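You operate a simulated robot arm through the tools that you are given. There is no shell and no other tool.

You run a simulated two-armed robot. Do the job below in one go: nothing can be reset, and whatever is moved stays where it is left.

JOB
Snap the blue key tag shut and put it in the red tin.
Fine: use the jig and turn its dial back to open; put the lid back on the tin; leave the other key tags alone.

It is judged by the outcome, as a careful person would: the job done as asked, and still so three seconds after it is handed in. It fails if anything else is knocked over, pushed out of place, dropped, spilled or broken. A push-on lid holds only when it is set on centred and level and pressed home; a screw cap is set on level and turned clockwise until tight.

ROBOT AND FRAMES
Two 7-joint arms with fingered hands on one trunk that stands fixed in place. Base frame: the origin is at the foot of the trunk, x ahead of it, y to its left, z up; the work surface is at about z = 78. Readings come in cm, degrees, newtons and seconds.
The left shoulder is at [7, 16.2, 119.6], the right one opposite. With the tool pointing down near the work surface each hand reaches from about 30 to 80 cm from the base axis, measured 20 degrees to its own side. Payload 4 kg a hand.
The TCP of each hand is the grasp point between the finger pads, 2.6 cm short of the fingertips. In the tool frame z runs along the fingers and y along their closing line. The gripper opens to 13.2 cm; its body begins 7.3 cm behind the TCP. The gripper is a hand of 4 fingers: y runs from the thumb to the fingers, the wrist lies at [0, 0, -22.4] in the tool frame, and closing takes about 1.5 s.
Orientation is that of the tool frame in the base frame, as a unit quaternion [w, x, y, z]. With the fingers straight down and closing along the base's y, the tool's x points along the base's -x, its y along +y and its z along -z.

CONTROLS
- The arms move only by the tool drive_tool. It takes "left_increments", "right_increments" or both (then of equal length, played together; a hand with none holds still); each is a list of rows, each an object (a shift or turn left out is 0, a gripper value left out holds the last) with "linear": the shift along the tool's x, y, z in cm, a list of three; "turn": the turn, a rotation vector about the tool's x, y, z in degrees, a list of three. In form: [{"linear": [tx, ty, tz], "turn": [wx, wy, wz]}, ...]. A call has 1 to 20 rows; each row is the pose to reach, as a shift and turn from the pose commanded when the call began, along the tool's axes at that moment. "left_gripper" and "right_gripper" are, for a hand that has rows, the closure in counts, from 0 (fully open) to 255 (shut), set as the call begins (left out, the last holds). Each row takes 0.2 s and may step no farther than 5 cm and 8.6 degrees from the row before; otherwise, or with a gripper value out of range, the whole call is refused. Where a pose cannot be reached the arm comes as near as it can. A force on the tool above 90 N (or 10 N above the force at the start of the call, whichever is more), or a blocked arm, ends the call early, and 0.2 s more pass. The fingers move at their own pace (about 4.5 cm/s each) and stop on an object; they squeeze with about 23 N. The grip force told is the motor's: it shows also when the fingers shut on nothing. Time passes only in rows, and 0.2 s behind the last, so rows that repeat a pose let the fingers close. The reply holds the time, the measured pose of the TCP, the force on the tool along the base axes, the opening and the grip force, in the units named above and with some noise, with the torque about the TCP (base axes, N m) and any sound that the robot's microphone picked up.
- Cameras (640 x 400 px; columns grow to the right, rows downward): "scene" is now at [12.96, -0.16, 141.11]; the picture's right is [-0.20, -0.98, 0.00], its down [-0.69, 0.14, -0.71] and it looks along [0.70, -0.14, -0.70] (base axes); focal length 317 px, centre (320, 200). "left" rides on the left gripper at [-7.3, 0.6, -9.4] in its tool frame; the picture's right is [-0.08, -1.00, 0.00], its down [0.78, -0.06, -0.62] and it looks along [0.62, -0.05, 0.79] (tool axes); focal length 230 px, centre (320, 200). "right" rides on the right gripper at [7.3, 0.6, -9.4] in its tool frame; the picture's right is [-0.08, 1.00, 0.00], its down [-0.79, -0.06, -0.62] and it looks along [-0.61, -0.05, 0.79] (tool axes); focal length 230 px, centre (320, 200). There is no depth. A picture from a camera that has moved, and an enlarged one, comes with that camera's place and axes in the base frame and with its lens. The place of the scene camera against the robot may be out by one fixed shift of up to 1.8 cm in any direction.
- capture(camera): a new picture of that camera. No time passes.
- slide_trunk(by): slides the trunk up (or, below 0, down) by that many cm; the arms and the scene camera ride with it, the base frame stays. It gives what a move gives, with no picture.
- grasp_type(shape, hand): the hand has 4 fingers and takes this shape, open, in about a second: jaw (thumb against the fingers, like two jaws); tri (thumb and two fingers); tip (a fingertip pinch); poke (one finger out to press); point (the index stretched); flat (the hand flat); cup (the hand cupped); fist (a fist). The gripper value then closes the fingers along that shape, each until it touches; the sizes above hold for jaw. It gives what a move gives, with no picture.
- head_to(pan, tilt): turns the head with the scene camera to pan (to the left, within 86 degrees either way) and tilt (down, from -29 to 69), counted from straight ahead of the robot. It gives what a move gives.
- inspect(camera, box): a new picture of the part [left, top, right, bottom] of that camera's present view, enlarged. No time passes.
- hand_in(): hands the job in; it is judged then, once.

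Nothing tells you positions but the pictures and the camera data. Unless the task says otherwise, let go and move clear before handing in.

The tools are called after "Call:" as a command line: name --argument value ..., lists and objects as JSON in quotes. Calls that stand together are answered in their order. drive_tool: Moves the arms, as the interface text tells. Its arguments: {"type":"object","properties":{"left_increments":{"type":"array","items":{"type":"object","properties":{"linear":{"type":"array","items":{"type":"number"}},"turn":{"type":"array","items":{"type":"number"}}}}},"left_gripper":{"type":"number"},"right_increments":{"type":"array","items":{"type":"object","properties":{"linear":{"type":"array","items":{"type":"number"}},"turn":{"type":"array","items":{"type":"number"}}}}},"right_gripper":{"type":"number"}},"required":[]} The other tools are called the same way: slide_trunk (by) moves the trunk up or down; grasp_type (shape, hand) gives the hand a shape; head_to (pan, tilt) turns the head that bears the scene camera; capture (camera) takes a picture; inspect (camera, box) takes an enlarged picture of a part of a camera's view; hand_in () hands the job in.

At the start:

```text
clock: 0.0
left_eef_pos: [47.42, 9.85, 111.41]
left_orientation: [0.0, -0.001, 1.0, 0.0]
left_force: [-0.4, -0.3, -0.8]
left_moment: [0.03, -0.01, 0.0]
left_finger_gap: 13.17
left_grasp_force: 0.0
left_shape: jaw
right_eef_pos: [52.41, -41.67, 108.13]
right_orientation: [0.0, 0.0, 1.0, 0.0]
right_force: [-0.1, 0.4, -0.5]
right_moment: [0.01, 0.0, 0.01]
right_finger_gap: 13.19
right_grasp_force: 0.1
right_shape: jaw
trunk travel left (down, up): [-67.5, 26.5]
head pan, tilt (commanded): [-11.6, 44.5]
```

scene: 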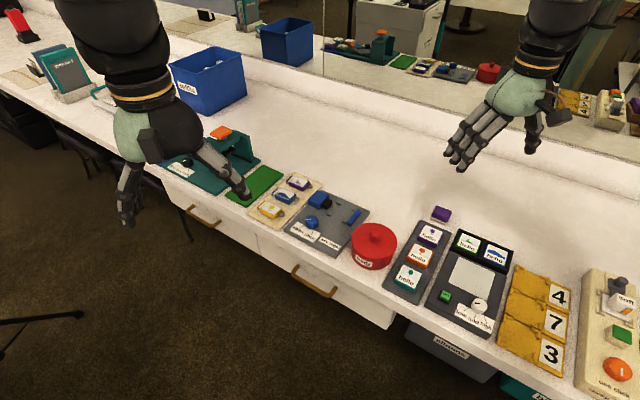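
right: 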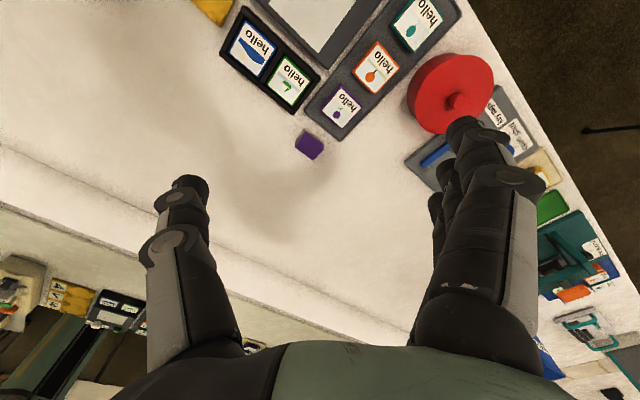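
left: 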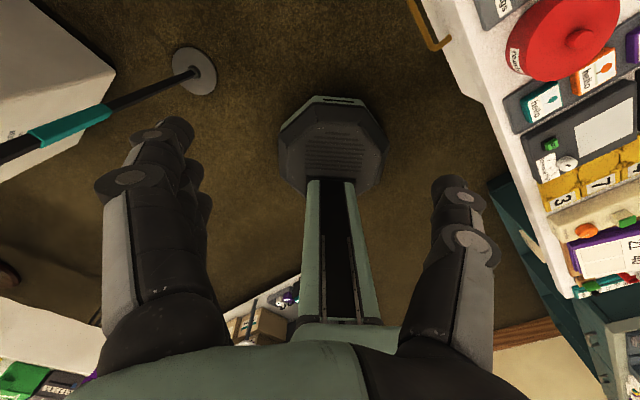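

I see a bench with a red lidded tin, a tray with key tags and a jig-like grey base next to it. I'll enlarge the pictures to find the blue tag, the jig and its dial.

Call:
inspect --camera "scene" --box '[220, 150, 420, 275]'

Call:
inspect --camera "scene" --box '[140, 110, 300, 210]'

Call:
inspect --camera "scene" --box '[380, 190, 640, 400]'

```text
3.20 times, centred on (320, 212) of scene
camera zoom: at [12.96, -0.16, 141.11], right [-0.2, -0.98, 0.0], down [-0.69, 0.14, -0.71], along [0.7, -0.14, -0.7], focal length 1016 px, centre (320, 160)
```

zoom: 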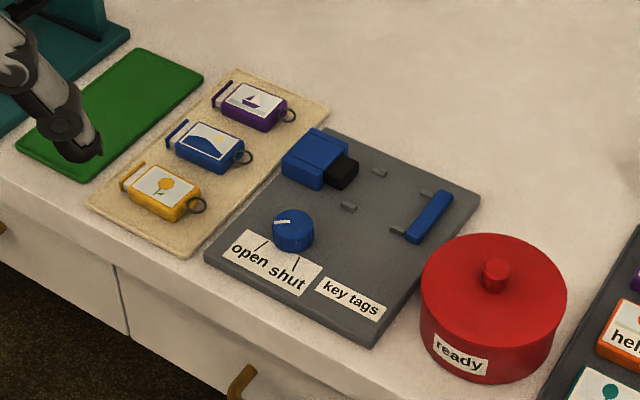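

```text
4.00 times, centred on (220, 160) of scene
camera zoom: at [12.96, -0.16, 141.11], right [-0.2, -0.98, 0.0], down [-0.69, 0.14, -0.71], along [0.7, -0.14, -0.7], focal length 1270 px, centre (720, 360)
```

zoom: 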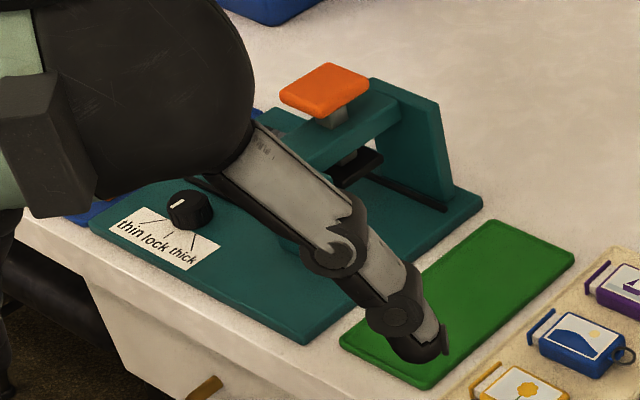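

```text
1.90 times, centred on (510, 295) of scene
camera zoom: at [12.96, -0.16, 141.11], right [-0.2, -0.98, 0.0], down [-0.69, 0.14, -0.71], along [0.7, -0.14, -0.7], focal length 605 px, centre (-42, 19)
```

zoom: 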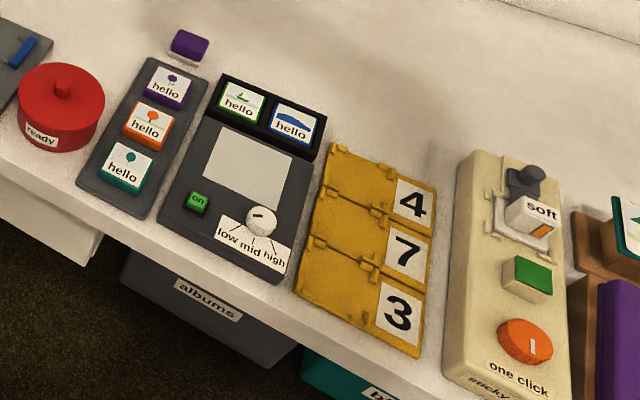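

The bench runs at about 45° to the robot. The tag tray is near (77,-3), the jig near (67,-13) and the red tin near (54,-21). I'll move the left hand aside and bring the right hand's camera over the jig for a closer look.

Call:
drive_tool --left_increments '[{"linear": [0, 3, 0]}, {"linear": [0, 6, 0]}, {"linear": [0, 9, 0]}, {"linear": [0, 12, 0]}, {"linear": [0, 15, 0]}, {"linear": [0, 18, 0]}, {"linear": [0, 20, 0]}]' --right_increments '[{"linear": [1, 4.4, 0]}, {"linear": [2, 8.8, 0]}, {"linear": [3, 13.2, 0]}, {"linear": [4, 17.6, 0]}, {"linear": [5, 22, 0]}, {"linear": [6, 26.4, 0]}, {"linear": [7, 30.5, 0]}]'

Call:
capture --camera "right"

Call:
capture --camera "scene"

```text
clock: 1.6
left_eef_pos: [47.34, 29.75, 111.59]
left_orientation: [-0.001, 0.001, 1.0, -0.001]
left_force: [-0.8, -0.6, 0.0]
left_moment: [-0.03, 0.03, 0.0]
left_finger_gap: 13.18
left_grasp_force: 0.0
left_shape: jaw
right_eef_pos: [45.81, -14.57, 108.25]
right_orientation: [0.001, 0.001, 1.0, 0.002]
right_force: [-0.7, -0.2, 0.3]
right_moment: [0.0, -0.01, 0.0]
right_finger_gap: 13.19
right_grasp_force: 0.1
right_shape: jaw
right hand out of reach, approached as far as the arm can: row 7
trunk travel left (down, up): [-67.5, 26.5]
head pan, tilt (commanded): [-11.6, 44.5]
```

```text
taken
camera right: at [38.44, -14.06, 117.45], right [0.08, 1.0, 0.0], down [0.78, -0.06, 0.62], along [0.62, -0.05, -0.79], focal length 230 px, centre (320, 200)
```

right: 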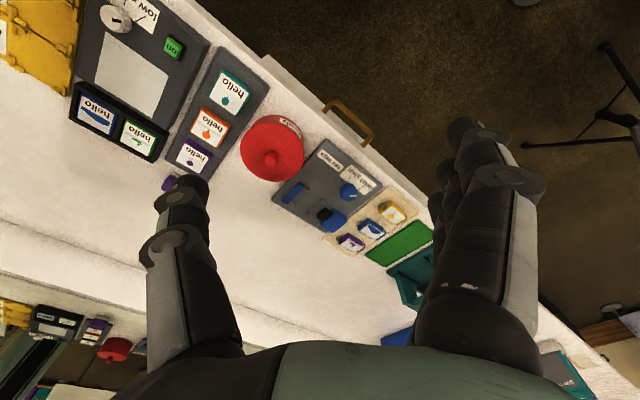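

```text
taken
camera scene: at [12.85, -0.15, 141.12], right [-0.2, -0.98, 0.0], down [-0.69, 0.14, -0.71], along [0.7, -0.14, -0.7], focal length 317 px, centre (320, 200)
```

scene: 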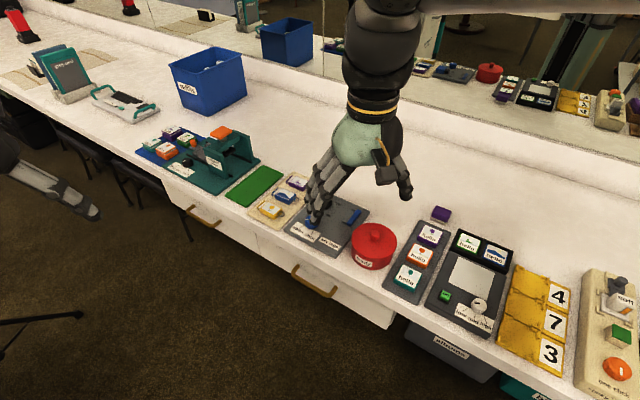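

The right camera now sees the jig and tags between the fingers. I'll enlarge that area.

Call:
inspect --camera "right" --box '[230, 110, 422, 230]'

Call:
inspect --camera "right" --box '[325, 185, 421, 245]'

```text
3.33 times, centred on (326, 170) of right
camera zoom: at [38.44, -14.06, 117.45], right [0.08, 1.0, 0.0], down [0.78, -0.06, 0.62], along [0.62, -0.05, -0.79], focal length 767 px, centre (300, 300)
```

zoom: 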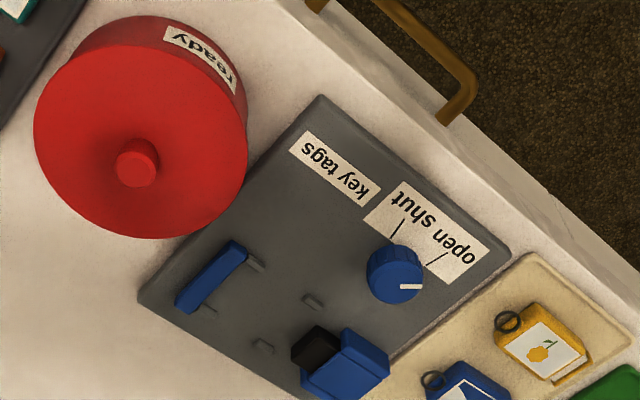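

```text
6.67 times, centred on (373, 215) of right
camera zoom: at [38.44, -14.06, 117.45], right [0.08, 1.0, 0.0], down [0.78, -0.06, 0.62], along [0.62, -0.05, -0.79], focal length 1534 px, centre (-33, 100)
```

zoom: 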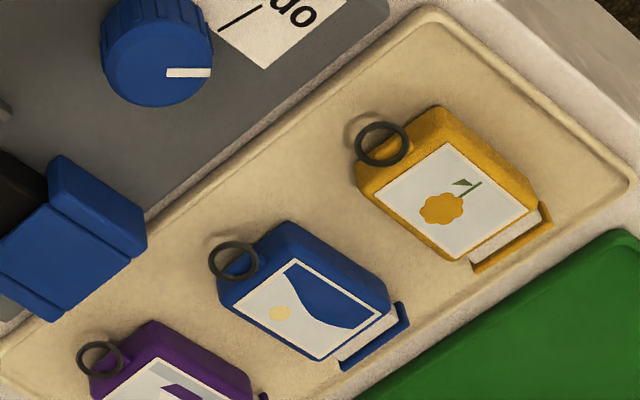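

I can see each tag has an end cap that isn't pushed home, plus a ring. The jig has a black plunger, four small guide ridges, a blue stop bar and the open/shut dial. I'll turn the right hand to the bench's angle and go lower for a closer look.

Call:
drive_tool --right_increments '[{"linear": [-2.4, -1.8, 1.7], "turn": [0, 0, -7.5]}, {"linear": [-4.8, -3.6, 3.4], "turn": [0, 0, -15]}, {"linear": [-7.2, -5.4, 5.1], "turn": [0, 0, -22.5]}, {"linear": [-9.6, -7.2, 6.8], "turn": [0, 0, -30]}, {"linear": [-12, -9, 8.5], "turn": [0, 0, -37.5]}, {"linear": [-14.4, -10.8, 10], "turn": [0, 0, -45]}]'

Call:
capture --camera "right"

```text
clock: 3.0
left_eef_pos: [47.67, 29.77, 111.49]
left_orientation: [-0.001, 0.0, 1.0, 0.0]
left_force: [-0.4, 0.4, 0.5]
left_moment: [0.01, 0.02, -0.01]
left_finger_gap: 13.18
left_grasp_force: 0.1
left_shape: jaw
right_eef_pos: [60.47, -25.54, 98.37]
right_orientation: [0.001, -0.382, 0.924, 0.0]
right_force: [-0.6, -0.3, 0.0]
right_moment: [0.06, 0.03, -0.03]
right_finger_gap: 13.18
right_grasp_force: 0.1
right_shape: jaw
trunk travel left (down, up): [-67.5, 26.5]
head pan, tilt (commanded): [-11.6, 44.5]
```

```text
taken
camera right: at [54.83, -30.38, 107.56], right [-0.65, 0.76, 0.0], down [0.6, 0.51, 0.62], along [0.47, 0.4, -0.79], focal length 230 px, centre (320, 200)
```

right: 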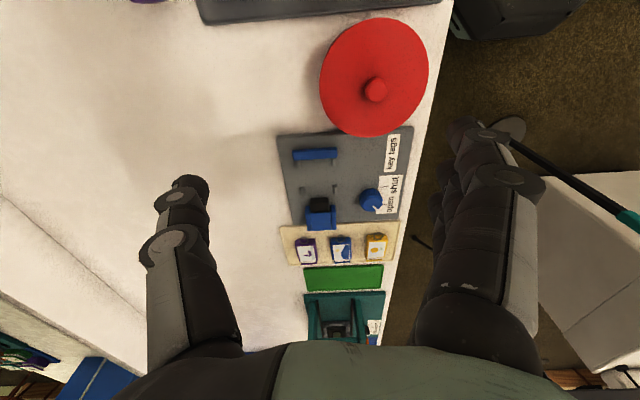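

The hand is now lined up with the bench and the view is clear. I'll enlarge the jig and the tag tray.

Call:
inspect --camera "right" --box '[264, 125, 424, 225]'

Call:
inspect --camera "right" --box '[272, 215, 400, 295]'

Call:
inspect --camera "right" --box '[278, 10, 470, 130]'

```text
4.00 times, centred on (344, 175) of right
camera zoom: at [54.83, -30.38, 107.56], right [-0.65, 0.76, 0.0], down [0.6, 0.51, 0.62], along [0.47, 0.4, -0.79], focal length 920 px, centre (224, 300)
```

zoom: 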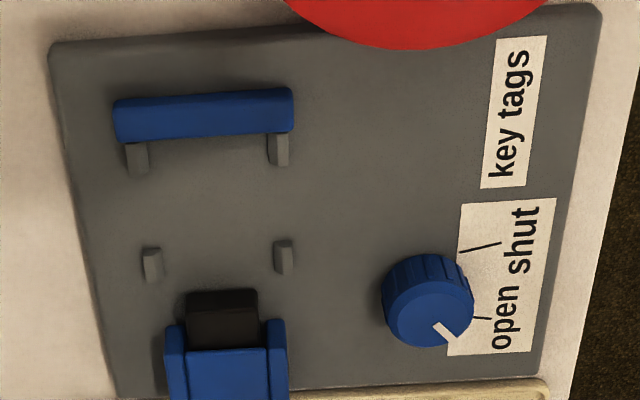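

```text
5.00 times, centred on (336, 255) of right
camera zoom: at [54.83, -30.38, 107.56], right [-0.65, 0.76, 0.0], down [0.6, 0.51, 0.62], along [0.47, 0.4, -0.79], focal length 1150 px, centre (240, -75)
```

zoom: 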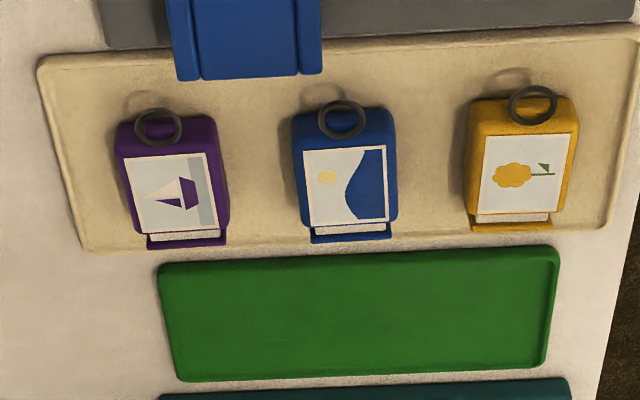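

```text
3.33 times, centred on (374, 70) of right
camera zoom: at [54.83, -30.38, 107.56], right [-0.65, 0.76, 0.0], down [0.6, 0.51, 0.62], along [0.47, 0.4, -0.79], focal length 767 px, centre (140, 633)
```

zoom: 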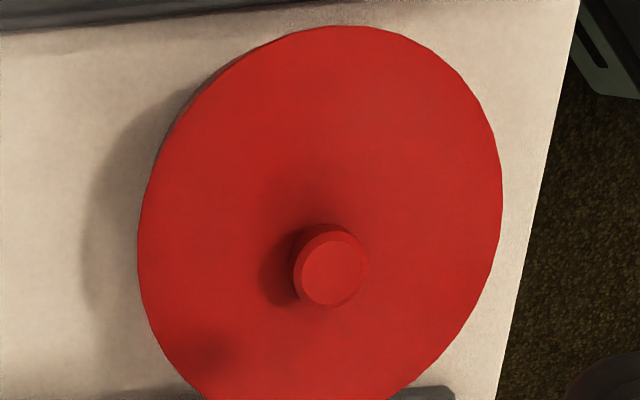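

The blue tag is the middle one. Its label triangulates to about (78.0,-5.5,80), and the jig's nest between plunger and bar is centred near (68.6,-19.3). The guide ridges leave little room for a wide jaw, so I'll look at what the narrower hand shapes do up here in free air.

Call:
grasp_type --shape "tip" --hand "right"

Call:
capture --camera "right"

Call:
inspect --camera "scene" --box '[280, 60, 480, 185]'

```text
clock: 3.9
left_eef_pos: [47.45, 29.74, 111.64]
left_orientation: [0.0, 0.0, 1.0, 0.0]
left_force: [-0.3, 0.1, 1.4]
left_moment: [0.0, 0.01, -0.02]
left_finger_gap: 13.17
left_grasp_force: 0.0
left_shape: jaw
right_eef_pos: [60.26, -25.42, 98.32]
right_orientation: [0.001, -0.383, 0.924, 0.001]
right_force: [0.3, 0.4, -0.4]
right_moment: [0.01, 0.02, 0.0]
right_finger_gap: 13.19
right_grasp_force: 0.1
right_shape: tip
trunk travel left (down, up): [-67.5, 26.5]
head pan, tilt (commanded): [-11.6, 44.5]
```

```text
taken
camera right: at [54.66, -30.25, 107.67], right [-0.65, 0.76, 0.0], down [0.6, 0.51, 0.62], along [0.47, 0.4, -0.79], focal length 230 px, centre (320, 200)
```

right: 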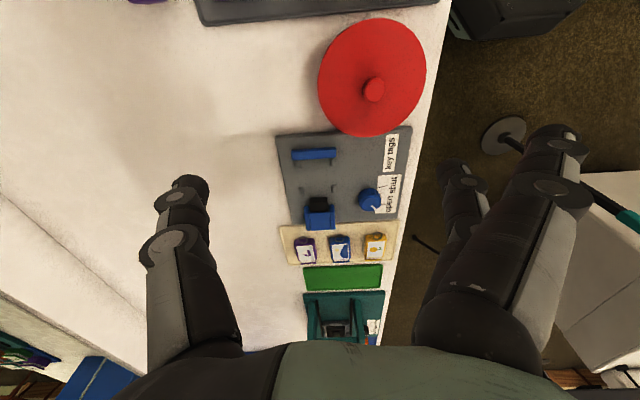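

```text
3.20 times, centred on (380, 122) of scene
camera zoom: at [12.95, -0.15, 141.11], right [-0.2, -0.98, 0.0], down [-0.69, 0.14, -0.71], along [0.7, -0.14, -0.7], focal length 1016 px, centre (128, 448)
```

zoom: 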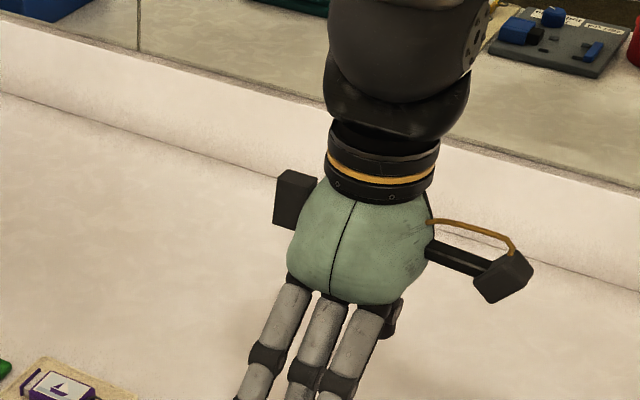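

I'll close the pinch partway in the air to see where the fingertips meet.

Call:
drive_tool --right_increments '[{"linear": [0, 0, 0]}, {"linear": [0, 0, 0]}, {"linear": [0, 0, 0]}, {"linear": [0, 0, 0]}, {"linear": [0, 0, 0]}, {"linear": [0, 0, 0]}, {"linear": [0, 0, 0]}]' --right_gripper 165

Call:
capture --camera "right"

Call:
capture --camera "scene"

```text
clock: 5.5
left_eef_pos: [47.45, 29.79, 111.45]
left_orientation: [0.0, 0.0, 1.0, -0.001]
left_force: [0.8, -0.1, 0.4]
left_moment: [-0.04, -0.01, 0.0]
left_finger_gap: 13.2
left_grasp_force: 0.1
left_shape: jaw
right_eef_pos: [60.27, -25.5, 98.37]
right_orientation: [0.001, -0.382, 0.924, 0.0]
right_force: [-0.1, -0.9, -0.9]
right_moment: [-0.01, 0.01, -0.03]
right_finger_gap: 4.7
right_grasp_force: 0.1
right_shape: tip
trunk travel left (down, up): [-67.5, 26.5]
head pan, tilt (commanded): [-11.6, 44.5]
```

```text
taken
camera right: at [54.68, -30.27, 107.65], right [-0.65, 0.76, 0.0], down [0.6, 0.51, 0.62], along [0.47, 0.4, -0.79], focal length 230 px, centre (320, 200)
```

right: 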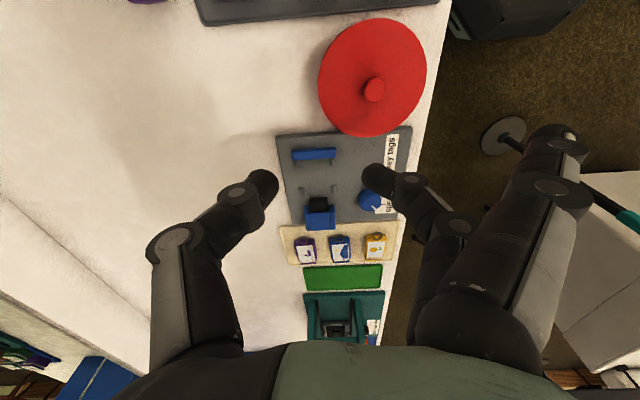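

```text
taken
camera scene: at [12.96, -0.15, 141.11], right [-0.2, -0.98, 0.0], down [-0.69, 0.14, -0.71], along [0.7, -0.14, -0.7], focal length 317 px, centre (320, 200)
```

scene: 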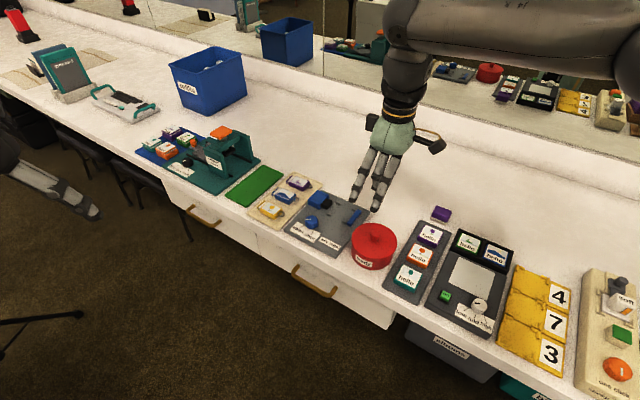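

In "tip" the spare fingers stay stretched out and would hit the yellow tag. I'll compare with jaw and tri closed to the same gap.

Call:
grasp_type --shape "tri" --hand "right"

Call:
drive_tool --right_increments '[{"linear": [0, 0, 0]}, {"linear": [0, 0, 0]}, {"linear": [0, 0, 0]}, {"linear": [0, 0, 0]}, {"linear": [0, 0, 0]}, {"linear": [0, 0, 0]}, {"linear": [0, 0, 0]}]' --right_gripper 165

Call:
capture --camera "right"

Call:
grasp_type --shape "jaw" --hand "right"

Call:
drive_tool --right_increments '[{"linear": [0, 0, 0]}, {"linear": [0, 0, 0]}, {"linear": [0, 0, 0]}, {"linear": [0, 0, 0]}, {"linear": [0, 0, 0]}, {"linear": [0, 0, 0]}, {"linear": [0, 0, 0]}]' --right_gripper 165

Call:
capture --camera "right"

Call:
inspect --camera "scene" --box '[300, 90, 460, 215]'

```text
clock: 6.4
left_eef_pos: [47.53, 29.87, 111.42]
left_orientation: [0.0, 0.001, 1.0, 0.0]
left_force: [0.3, -0.3, -0.6]
left_moment: [0.02, -0.03, 0.0]
left_finger_gap: 13.19
left_grasp_force: 0.1
left_shape: jaw
right_eef_pos: [60.12, -25.39, 98.41]
right_orientation: [0.001, -0.383, 0.924, 0.001]
right_force: [-0.3, 0.6, -0.2]
right_moment: [-0.01, -0.01, -0.01]
right_finger_gap: 13.2
right_grasp_force: 0.0
right_shape: tri
trunk travel left (down, up): [-67.5, 26.5]
head pan, tilt (commanded): [-11.6, 44.5]
```

```text
clock: 8.0
left_eef_pos: [47.42, 29.79, 111.52]
left_orientation: [0.0, 0.0, 1.0, 0.0]
left_force: [1.2, 0.3, 0.5]
left_moment: [0.04, -0.01, -0.01]
left_finger_gap: 13.16
left_grasp_force: 0.1
left_shape: jaw
right_eef_pos: [60.2, -25.53, 98.35]
right_orientation: [0.001, -0.383, 0.924, 0.0]
right_force: [-0.5, -0.2, -0.3]
right_moment: [-0.04, 0.01, -0.02]
right_finger_gap: 4.69
right_grasp_force: 0.1
right_shape: tri
trunk travel left (down, up): [-67.5, 26.5]
head pan, tilt (commanded): [-11.6, 44.5]
```

```text
taken
camera right: at [54.68, -30.27, 107.65], right [-0.65, 0.76, 0.0], down [0.6, 0.51, 0.62], along [0.47, 0.4, -0.79], focal length 230 px, centre (320, 200)
```

right: 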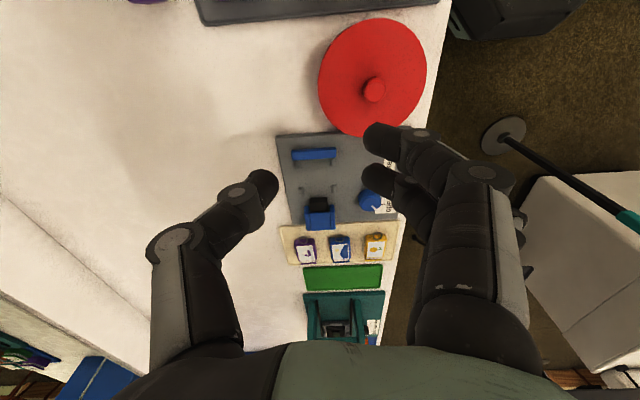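

```text
clock: 8.9
left_eef_pos: [47.42, 29.72, 111.5]
left_orientation: [0.0, 0.0, 1.0, 0.0]
left_force: [-0.1, 0.6, -0.2]
left_moment: [0.02, 0.0, 0.01]
left_finger_gap: 13.16
left_grasp_force: 0.1
left_shape: jaw
right_eef_pos: [60.26, -25.53, 98.36]
right_orientation: [0.001, -0.383, 0.924, 0.001]
right_force: [-0.3, -0.4, 0.6]
right_moment: [0.01, 0.0, 0.03]
right_finger_gap: 13.22
right_grasp_force: 0.0
right_shape: jaw
trunk travel left (down, up): [-67.5, 26.5]
head pan, tilt (commanded): [-11.6, 44.5]
```

```text
clock: 10.5
left_eef_pos: [47.25, 29.81, 111.49]
left_orientation: [0.0, -0.001, 1.0, 0.0]
left_force: [-0.4, 0.3, 0.4]
left_moment: [0.0, -0.01, 0.0]
left_finger_gap: 13.18
left_grasp_force: 0.0
left_shape: jaw
right_eef_pos: [60.24, -25.4, 98.43]
right_orientation: [0.0, -0.383, 0.924, -0.001]
right_force: [0.5, 0.4, 1.1]
right_moment: [-0.01, -0.01, -0.02]
right_finger_gap: 4.73
right_grasp_force: 0.0
right_shape: jaw
trunk travel left (down, up): [-67.5, 26.5]
head pan, tilt (commanded): [-11.6, 44.5]
```

```text
taken
camera right: at [54.68, -30.27, 107.65], right [-0.65, 0.76, 0.0], down [0.6, 0.51, 0.62], along [0.47, 0.4, -0.79], focal length 230 px, centre (320, 200)
```

right: 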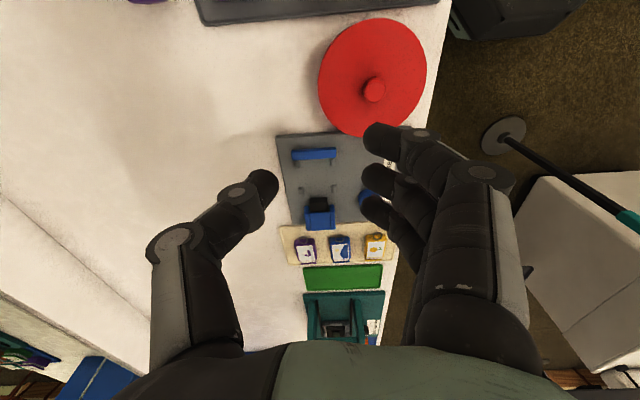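

```text
3.20 times, centred on (380, 152) of scene
camera zoom: at [12.96, -0.15, 141.11], right [-0.2, -0.98, 0.0], down [-0.69, 0.14, -0.71], along [0.7, -0.14, -0.7], focal length 1016 px, centre (128, 352)
```

zoom: 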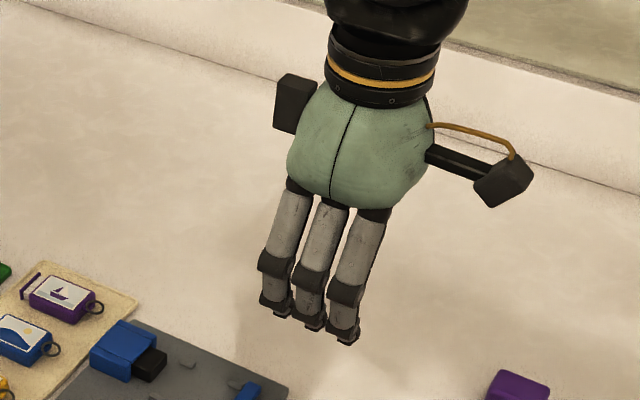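

In jaw the three fingers are about 2.5 cm apart and would land on the guide ridges, so I need to know how high those ridges are. I'll lower the right camera over the nest.

Call:
drive_tool --right_increments '[{"linear": [-2, -0.7, 3]}, {"linear": [-4, -1.3, 6]}, {"linear": [-6.1, -2, 9]}]' --right_gripper 0

Call:
capture --camera "right"

Call:
inspect --camera "right" --box '[240, 90, 432, 210]'

Call:
inspect --camera "right" --box '[260, 200, 420, 300]'

```text
clock: 11.3
left_eef_pos: [47.37, 29.76, 111.51]
left_orientation: [0.0, 0.0, 1.0, -0.001]
left_force: [-0.8, -0.2, 0.0]
left_moment: [0.02, -0.03, -0.02]
left_finger_gap: 13.19
left_grasp_force: 0.0
left_shape: jaw
right_eef_pos: [59.66, -26.42, 91.56]
right_orientation: [0.003, -0.383, 0.924, 0.001]
right_force: [-0.2, 0.7, 0.0]
right_moment: [0.01, 0.04, 0.0]
right_finger_gap: 11.76
right_grasp_force: 0.0
right_shape: jaw
right hand out of reach, approached as far as the arm can: row 1, 2, 3
trunk travel left (down, up): [-67.5, 26.5]
head pan, tilt (commanded): [-11.6, 44.5]
```

```text
taken
camera right: at [54.11, -31.29, 100.81], right [-0.65, 0.76, 0.0], down [0.59, 0.51, 0.62], along [0.47, 0.4, -0.78], focal length 230 px, centre (320, 200)
```

right: 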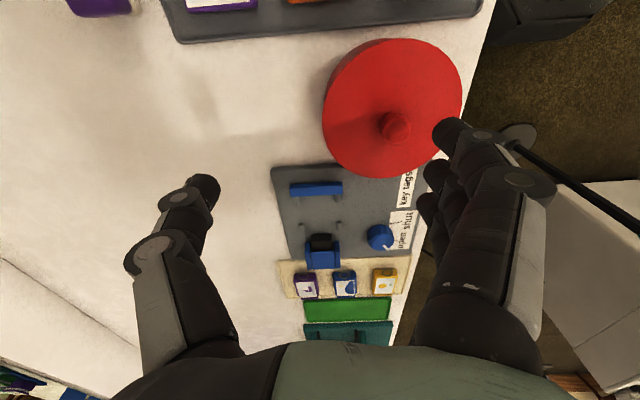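

```text
3.33 times, centred on (336, 150) of right
camera zoom: at [54.11, -31.29, 100.81], right [-0.65, 0.76, 0.0], down [0.59, 0.51, 0.62], along [0.47, 0.4, -0.78], focal length 767 px, centre (267, 367)
```

zoom: 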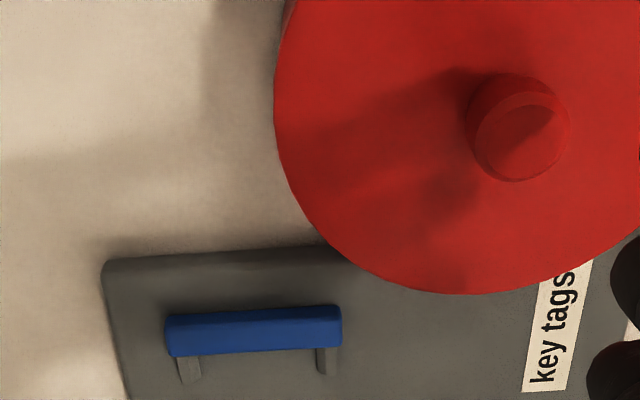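

```text
4.00 times, centred on (340, 250) of right
camera zoom: at [54.11, -31.29, 100.81], right [-0.65, 0.76, 0.0], down [0.59, 0.51, 0.62], along [0.47, 0.4, -0.78], focal length 920 px, centre (240, 0)
```

zoom: 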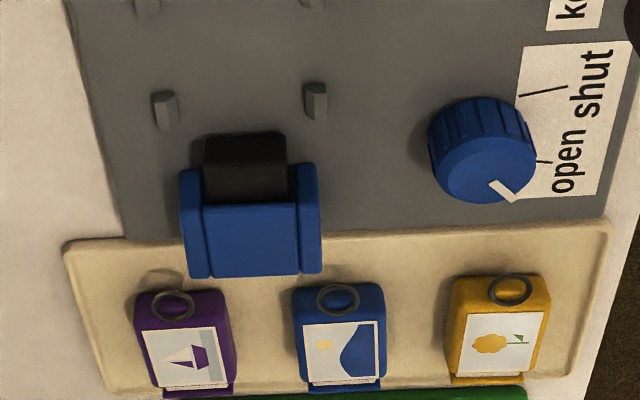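

The right arm stopped short, at (59.7,-26.4,91.6), so this hand yaw limits it. I'll check its posture in the scene view before deciding how to get closer.

Call:
capture --camera "scene"

Call:
head_to --pan -30 --tilt 25

Call:
capture --camera "scene"

```text
taken
camera scene: at [12.97, -0.17, 141.11], right [-0.2, -0.98, 0.0], down [-0.69, 0.14, -0.71], along [0.7, -0.14, -0.7], focal length 317 px, centre (320, 200)
```

scene: 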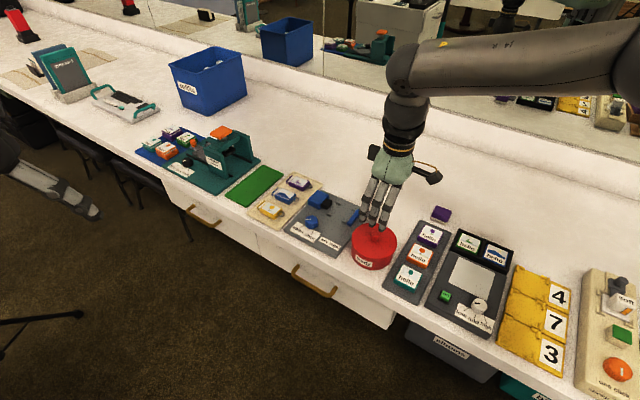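

```text
clock: 12.1
left_eef_pos: [47.26, 29.78, 111.62]
left_orientation: [0.0, -0.001, 1.0, 0.001]
left_force: [1.1, -0.5, -0.8]
left_moment: [0.01, 0.0, 0.02]
left_finger_gap: 13.16
left_grasp_force: 0.0
left_shape: jaw
right_eef_pos: [59.73, -26.41, 91.6]
right_orientation: [0.003, -0.383, 0.924, 0.0]
right_force: [0.5, 0.6, -0.9]
right_moment: [0.01, 0.03, -0.01]
right_finger_gap: 13.17
right_grasp_force: 0.0
right_shape: jaw
trunk travel left (down, up): [-67.5, 26.5]
head pan, tilt (commanded): [-30.0, 25.0]
```

```text
taken
camera scene: at [12.93, -3.1, 144.08], right [-0.5, -0.87, 0.0], down [-0.37, 0.21, -0.91], along [0.78, -0.45, -0.42], focal length 317 px, centre (320, 200)
```

scene: 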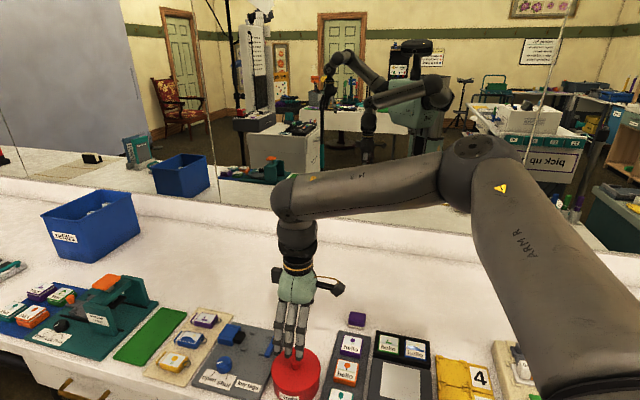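

The right arm's elbow sits far out to the side, which restricts the hand's yaw when reaching in. I'll lift clear and turn this hand in the air to find its usable yaw range.

Call:
drive_tool --right_increments '[{"linear": [1, 0, -4]}, {"linear": [3, -0.7, -8]}, {"linear": [6, -1.4, -11]}, {"linear": [9.2, -2.1, -14]}, {"linear": [9.2, -2.1, -14], "turn": [0, 0, 8.5]}, {"linear": [9.2, -2.1, -14], "turn": [0, 0, 17]}, {"linear": [9.2, -2.1, -14], "turn": [0, 0, 25.5]}, {"linear": [9.2, -2.1, -14], "turn": [0, 0, 34]}, {"linear": [9.2, -2.1, -14], "turn": [0, 0, 42.5]}, {"linear": [9.2, -2.1, -14], "turn": [0, 0, 51]}, {"linear": [9.2, -2.1, -14], "turn": [0, 0, 59.5]}, {"linear": [9.2, -2.1, -14], "turn": [0, 0, 68]}, {"linear": [9.2, -2.1, -14], "turn": [0, 0, 76.5]}, {"linear": [9.2, -2.1, -14], "turn": [0, 0, 85]}, {"linear": [9.2, -2.1, -14], "turn": [0, 0, 93.5]}, {"linear": [9.2, -2.1, -14], "turn": [0, 0, 102]}, {"linear": [9.2, -2.1, -14], "turn": [0, 0, 110.5]}, {"linear": [9.2, -2.1, -14], "turn": [0, 0, 119]}, {"linear": [9.2, -2.1, -14], "turn": [0, 0, 127.5]}, {"linear": [9.2, -2.1, -14], "turn": [0, 0, 136]}]'

Call:
capture --camera "scene"

```text
clock: 16.3
left_eef_pos: [47.36, 29.84, 111.45]
left_orientation: [0.0, 0.0, 1.0, 0.0]
left_force: [0.2, 0.1, 0.1]
left_moment: [-0.01, 0.0, 0.02]
left_finger_gap: 13.18
left_grasp_force: 0.0
left_shape: jaw
right_eef_pos: [54.84, -34.46, 105.63]
right_orientation: [0.0, 0.714, 0.7, 0.0]
right_force: [-0.2, 0.0, -0.2]
right_moment: [0.0, 0.0, -0.01]
right_finger_gap: 13.21
right_grasp_force: 0.0
right_shape: jaw
trunk travel left (down, up): [-67.5, 26.5]
head pan, tilt (commanded): [-30.0, 25.0]
```

```text
taken
camera scene: at [12.93, -3.12, 144.09], right [-0.5, -0.87, 0.0], down [-0.37, 0.21, -0.91], along [0.78, -0.45, -0.42], focal length 317 px, centre (320, 200)
```

scene: 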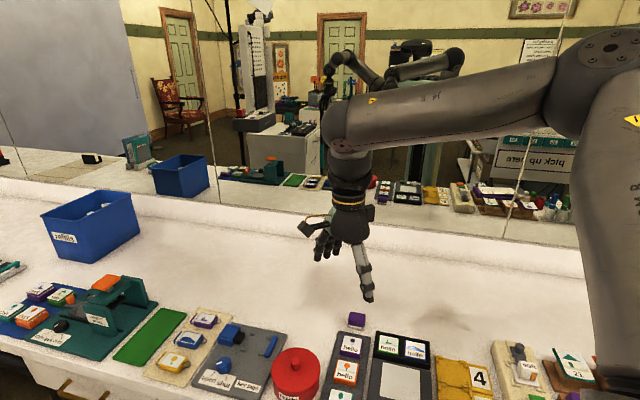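

Yaw −91° works. I'll go on to −135° (fingers to the back of the bench, thumb in front) and see whether the arm can reach toward the jig that way.

Call:
drive_tool --right_increments '[{"turn": [0, 0, 7.4]}, {"turn": [0, 0, 14.8]}, {"turn": [0, 0, 22.2]}, {"turn": [0, 0, 29.6]}, {"turn": [0, 0, 37]}, {"turn": [0, 0, 44]}, {"linear": [2.5, 2.8, 2.5], "turn": [0, 0, 44]}, {"linear": [5, 5.6, 5], "turn": [0, 0, 44]}, {"linear": [7.5, 8.4, 7.5], "turn": [0, 0, 44]}, {"linear": [10.5, 11.2, 9], "turn": [0, 0, 44]}]'

Call:
capture --camera "scene"

Call:
capture --camera "right"

```text
clock: 18.5
left_eef_pos: [47.27, 29.82, 111.55]
left_orientation: [0.001, 0.0, 1.0, 0.0]
left_force: [0.2, 0.4, -0.1]
left_moment: [0.01, 0.03, 0.0]
left_finger_gap: 13.18
left_grasp_force: 0.0
left_shape: jaw
right_eef_pos: [62.1, -28.83, 99.18]
right_orientation: [-0.001, 0.924, 0.383, 0.001]
right_force: [0.4, 0.4, -0.7]
right_moment: [-0.01, 0.0, -0.01]
right_finger_gap: 13.18
right_grasp_force: 0.1
right_shape: jaw
right hand out of reach, approached as far as the arm can: row 6, 7, 8, 9, 10
trunk travel left (down, up): [-67.5, 26.5]
head pan, tilt (commanded): [-30.0, 25.0]
```

```text
taken
camera scene: at [12.85, -3.12, 144.1], right [-0.5, -0.87, 0.0], down [-0.37, 0.21, -0.91], along [0.79, -0.45, -0.42], focal length 317 px, centre (320, 200)
```

scene: 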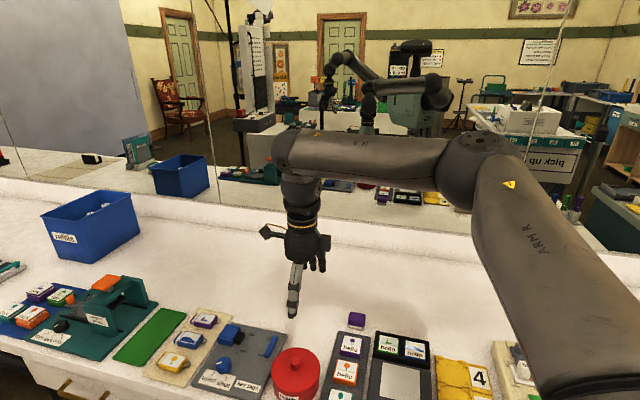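

```text
taken
camera right: at [67.54, -24.13, 108.44], right [0.65, -0.76, 0.0], down [-0.6, -0.51, 0.61], along [-0.47, -0.4, -0.79], focal length 230 px, centre (320, 200)
```

right: 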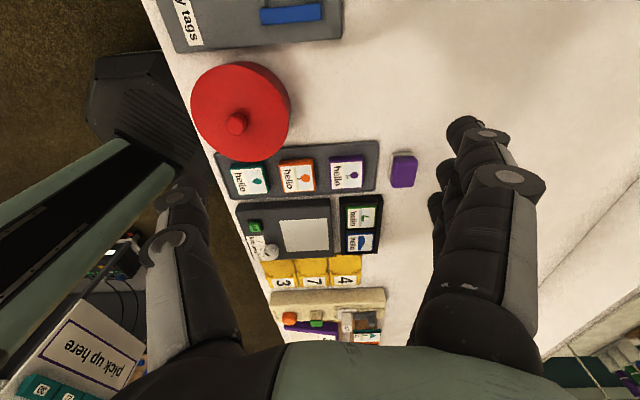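

Both yaws stop around (60–62,-27), so the yaw isn't what stops it. I'll test whether it can extend straight ahead and lower from here.

Call:
drive_tool --right_increments '[{"linear": [2.1, 2.1, 2]}, {"linear": [4.2, 4.2, 4]}, {"linear": [6.3, 6.3, 6]}]'

Call:
capture --camera "scene"

```text
clock: 19.3
left_eef_pos: [47.44, 29.77, 111.35]
left_orientation: [0.0, -0.001, 1.0, 0.0]
left_force: [0.6, 0.0, -0.1]
left_moment: [0.01, 0.02, -0.02]
left_finger_gap: 13.19
left_grasp_force: 0.0
left_shape: jaw
right_eef_pos: [62.92, -31.31, 95.12]
right_orientation: [0.0, 0.924, 0.384, 0.001]
right_force: [-0.4, 0.2, -0.3]
right_moment: [-0.01, -0.04, 0.0]
right_finger_gap: 13.18
right_grasp_force: 0.0
right_shape: jaw
right hand out of reach, approached as far as the arm can: row 1, 2, 3
trunk travel left (down, up): [-67.5, 26.5]
head pan, tilt (commanded): [-30.0, 25.0]
```

```text
taken
camera scene: at [12.94, -3.09, 144.09], right [-0.5, -0.87, 0.0], down [-0.37, 0.21, -0.91], along [0.78, -0.45, -0.42], focal length 317 px, centre (320, 200)
```

scene: 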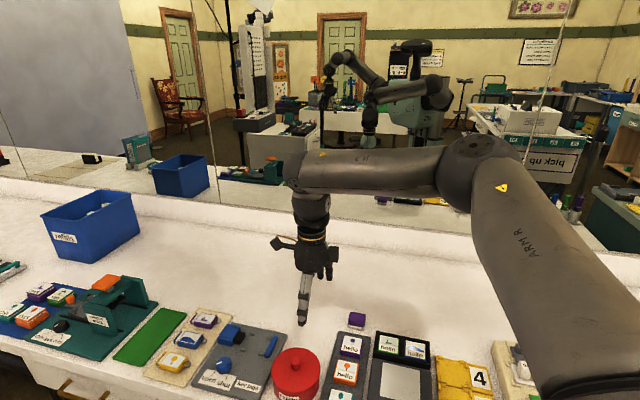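

It looks like the elbow, not the hand, caps the reach. I'll test extending while lower and further right, over bare bench, where the stated reach should hold.

Call:
drive_tool --right_increments '[{"linear": [-2.3, 1.7, 3.5]}, {"linear": [-4.6, 3.4, 6]}, {"linear": [-2.3, 5.7, 6]}, {"linear": [0.0, 8, 6]}, {"linear": [2.4, 10.4, 6]}]'

Call:
capture --camera "scene"

```text
clock: 20.5
left_eef_pos: [47.53, 29.83, 111.55]
left_orientation: [-0.001, 0.0, 1.0, 0.0]
left_force: [0.1, 0.1, -0.2]
left_moment: [-0.04, -0.05, 0.01]
left_finger_gap: 13.17
left_grasp_force: 0.2
left_shape: jaw
right_eef_pos: [63.82, -37.86, 90.82]
right_orientation: [0.0, 0.924, 0.383, 0.001]
right_force: [0.3, -0.8, 0.1]
right_moment: [0.0, -0.01, 0.01]
right_finger_gap: 13.18
right_grasp_force: 0.0
right_shape: jaw
right hand out of reach, approached as far as the arm can: row 3, 4, 5
trunk travel left (down, up): [-67.5, 26.5]
head pan, tilt (commanded): [-30.0, 25.0]
```

```text
taken
camera scene: at [12.95, -3.1, 144.09], right [-0.5, -0.87, 0.0], down [-0.37, 0.21, -0.91], along [0.78, -0.45, -0.42], focal length 317 px, centre (320, 200)
```

scene: 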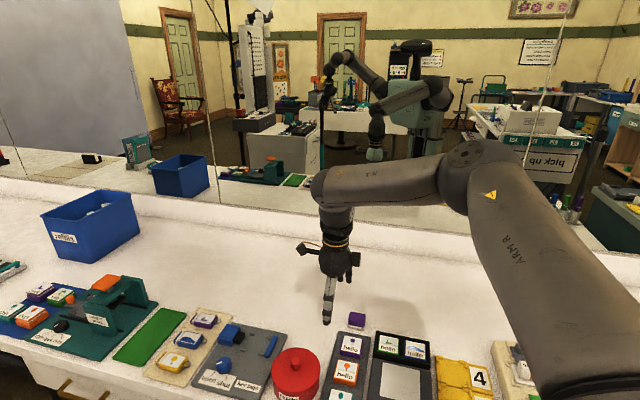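

The right elbow seems stuck. I'll look at the left arm's posture for comparison, since it may suit the tags better.

Call:
head_to --pan 40 --tilt 25

Call:
capture --camera "scene"

Call:
head_to --pan -60 --tilt 15

Call:
capture --camera "scene"

```text
clock: 21.9
left_eef_pos: [47.61, 29.73, 111.49]
left_orientation: [0.0, 0.0, 1.0, 0.0]
left_force: [-0.8, 0.6, -0.1]
left_moment: [0.01, -0.01, -0.01]
left_finger_gap: 13.17
left_grasp_force: 0.0
left_shape: jaw
right_eef_pos: [63.77, -37.85, 90.9]
right_orientation: [0.001, 0.924, 0.383, 0.002]
right_force: [-0.2, 0.4, -0.7]
right_moment: [-0.01, -0.01, -0.02]
right_finger_gap: 13.2
right_grasp_force: 0.1
right_shape: jaw
trunk travel left (down, up): [-67.5, 26.5]
head pan, tilt (commanded): [40.0, 25.0]
```

```text
taken
camera scene: at [12.01, 7.4, 144.09], right [0.64, -0.77, 0.0], down [-0.32, -0.27, -0.91], along [0.69, 0.58, -0.42], focal length 317 px, centre (320, 200)
```

scene: 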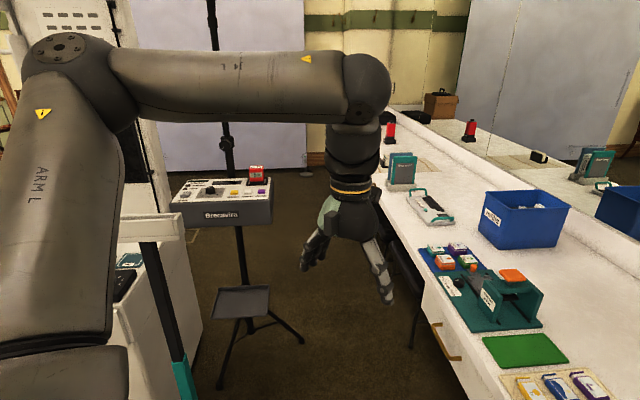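

```text
clock: 23.7
left_eef_pos: [47.49, 29.76, 111.49]
left_orientation: [0.0, 0.001, 1.0, 0.0]
left_force: [-0.2, -0.3, 0.9]
left_moment: [0.04, 0.02, 0.01]
left_finger_gap: 13.16
left_grasp_force: 0.2
left_shape: jaw
right_eef_pos: [63.78, -37.96, 90.81]
right_orientation: [0.001, 0.924, 0.382, 0.002]
right_force: [0.2, 0.1, 0.7]
right_moment: [0.0, 0.0, 0.05]
right_finger_gap: 13.18
right_grasp_force: 0.1
right_shape: jaw
trunk travel left (down, up): [-67.5, 26.5]
head pan, tilt (commanded): [-60.0, 15.0]
```

```text
taken
camera scene: at [9.63, -6.59, 145.71], right [-0.87, -0.5, 0.0], down [-0.13, 0.22, -0.97], along [0.48, -0.84, -0.26], focal length 317 px, centre (320, 200)
```

scene: 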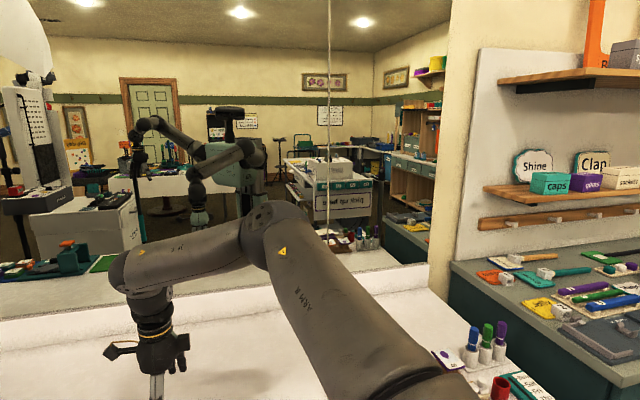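

I'll test whether tilting the hand outward frees the reach, still over bare bench.

Call:
drive_tool --right_increments '[{"turn": [-5.5, 5.5, 0], "linear": [0, 0, -1]}, {"turn": [-11, 11, 0], "linear": [0, 0, -2]}, {"turn": [-16.5, 16.5, 0], "linear": [0, 0, -2]}, {"turn": [-16.5, 16.5, 0], "linear": [2, 2, -2]}, {"turn": [-16.5, 16.5, 0], "linear": [4, 4, -2]}, {"turn": [-16.5, 16.5, 0], "linear": [6, 6, -2]}, {"turn": [-16.5, 16.5, 0], "linear": [8, 8, -2]}]'

Call:
capture --camera "scene"

```text
clock: 25.3
left_eef_pos: [47.49, 29.75, 111.43]
left_orientation: [-0.001, 0.0, 1.0, -0.001]
left_force: [0.4, -0.2, -0.2]
left_moment: [-0.05, 0.03, -0.01]
left_finger_gap: 13.2
left_grasp_force: 0.0
left_shape: jaw
right_eef_pos: [74.01, -38.67, 93.73]
right_orientation: [0.077, 0.904, 0.377, 0.187]
right_force: [0.4, 0.1, -0.5]
right_moment: [0.0, 0.01, -0.02]
right_finger_gap: 13.2
right_grasp_force: 0.1
right_shape: jaw
right hand out of reach, approached as far as the arm can: row 7
trunk travel left (down, up): [-67.5, 26.5]
head pan, tilt (commanded): [-60.0, 15.0]
```

```text
taken
camera scene: at [9.72, -6.5, 145.71], right [-0.87, -0.5, 0.0], down [-0.13, 0.22, -0.97], along [0.48, -0.84, -0.26], focal length 317 px, centre (320, 200)
```

scene: 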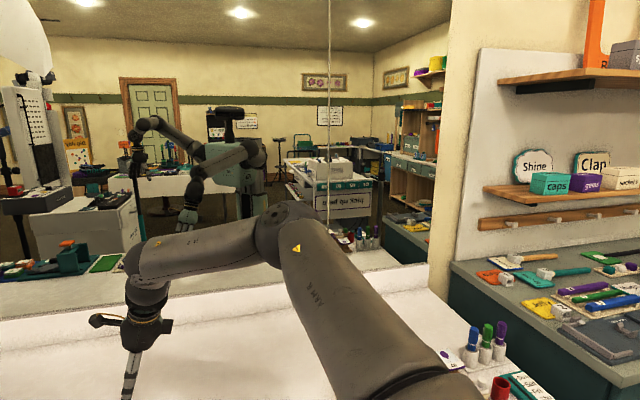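

Tilting helps only a little, and the shoulder seems to be at an inward limit. I'll raise the trunk so the arms work further below the shoulders, and see whether that frees the reach.

Call:
slide_trunk --by 18

Call:
head_to --pan -25 --tilt 45

Call:
capture --camera "scene"

```text
clock: 27.3
left_eef_pos: [47.43, 29.79, 129.57]
left_orientation: [0.0, -0.001, 1.0, 0.001]
left_force: [0.3, -1.1, -1.0]
left_moment: [0.01, -0.01, 0.0]
left_finger_gap: 13.2
left_grasp_force: 0.0
left_shape: jaw
right_eef_pos: [73.9, -38.65, 111.84]
right_orientation: [0.078, 0.904, 0.377, 0.186]
right_force: [0.9, -0.6, -0.3]
right_moment: [0.03, -0.03, 0.0]
right_finger_gap: 13.19
right_grasp_force: 0.1
right_shape: jaw
trunk travel left (down, up): [-85.5, 8.5]
head pan, tilt (commanded): [-60.0, 15.0]
```

```text
clock: 28.3
left_eef_pos: [47.41, 29.74, 129.51]
left_orientation: [0.001, 0.0, 1.0, 0.0]
left_force: [-0.1, -0.3, 0.4]
left_moment: [0.03, 0.0, 0.01]
left_finger_gap: 13.19
left_grasp_force: 0.1
left_shape: jaw
right_eef_pos: [73.94, -38.8, 111.86]
right_orientation: [0.078, 0.904, 0.376, 0.186]
right_force: [0.4, -0.1, -0.3]
right_moment: [0.01, 0.01, 0.0]
right_finger_gap: 13.19
right_grasp_force: 0.2
right_shape: jaw
trunk travel left (down, up): [-85.5, 8.5]
head pan, tilt (commanded): [-25.0, 45.0]
```

```text
taken
camera scene: at [12.31, -1.95, 159.04], right [-0.42, -0.91, 0.0], down [-0.64, 0.3, -0.71], along [0.64, -0.3, -0.71], focal length 317 px, centre (320, 200)
```

scene: 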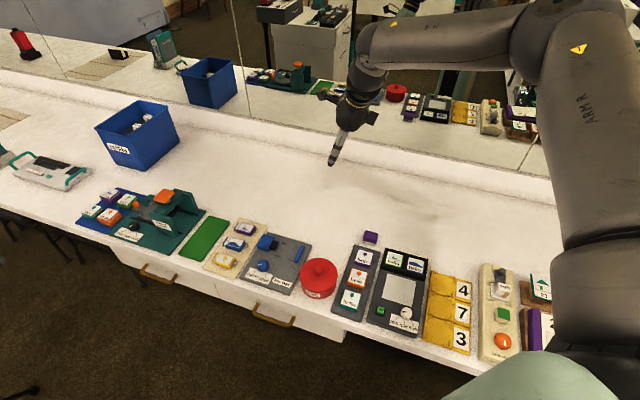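

I'll straighten the hand, bring it back and lower it at this higher trunk setting, then try going inward.

Call:
drive_tool --right_increments '[{"linear": [-2.25, -3.02, 1.63], "turn": [3.3, -3.3, 0]}, {"linear": [-4.5, -6.04, 3.25], "turn": [6.6, -6.6, 0]}, {"linear": [-6.76, -9.05, 4.88], "turn": [9.9, -9.9, 0]}, {"linear": [-9.02, -12.07, 6.5], "turn": [13.2, -13.2, 0]}, {"linear": [-11.27, -15.09, 8.13], "turn": [16.5, -16.5, 0]}]'

Call:
drive_tool --right_increments '[{"linear": [3, 0, 1]}, {"linear": [6, 0, 2]}, {"linear": [9, 0, 3]}, {"linear": [12, 0, 3]}, {"linear": [15, 0, 3]}]'

Call:
capture --camera "scene"

```text
clock: 29.5
left_eef_pos: [47.49, 29.81, 129.49]
left_orientation: [0.0, 0.0, 1.0, 0.0]
left_force: [0.5, -0.2, 0.0]
left_moment: [0.0, -0.01, -0.02]
left_finger_gap: 13.17
left_grasp_force: 0.0
left_shape: jaw
right_eef_pos: [58.53, -40.18, 103.31]
right_orientation: [-0.001, 0.922, 0.388, -0.001]
right_force: [-0.4, -0.1, -0.1]
right_moment: [-0.01, -0.03, -0.05]
right_finger_gap: 13.19
right_grasp_force: 0.0
right_shape: jaw
right hand out of reach, approached as far as the arm can: row 1, 2, 3, 4, 5
trunk travel left (down, up): [-85.5, 8.5]
head pan, tilt (commanded): [-25.0, 45.0]
```

```text
clock: 30.7
left_eef_pos: [47.33, 29.8, 129.49]
left_orientation: [0.0, 0.0, 1.0, 0.0]
left_force: [-0.5, -0.3, 0.5]
left_moment: [-0.03, -0.01, -0.03]
left_finger_gap: 13.2
left_grasp_force: 0.1
left_shape: jaw
right_eef_pos: [62.82, -36.83, 107.41]
right_orientation: [0.0, 0.923, 0.386, 0.001]
right_force: [0.0, -0.3, -0.2]
right_moment: [0.01, -0.02, -0.02]
right_finger_gap: 13.22
right_grasp_force: 0.1
right_shape: jaw
right hand out of reach, approached as far as the arm can: row 1, 2, 3, 4, 5
trunk travel left (down, up): [-85.5, 8.5]
head pan, tilt (commanded): [-25.0, 45.0]
```

```text
taken
camera scene: at [12.31, -1.92, 159.03], right [-0.42, -0.91, 0.0], down [-0.64, 0.3, -0.71], along [0.64, -0.3, -0.71], focal length 317 px, centre (320, 200)
```

scene: 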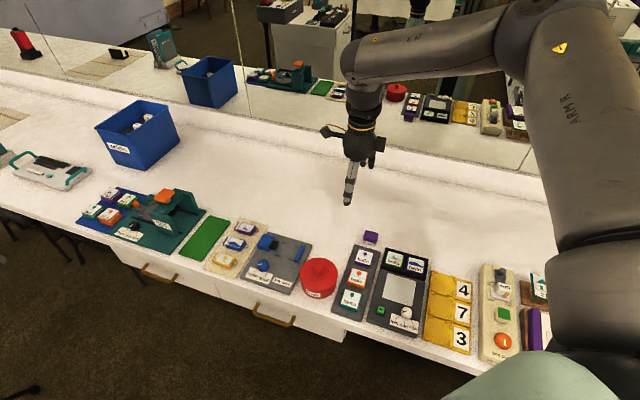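

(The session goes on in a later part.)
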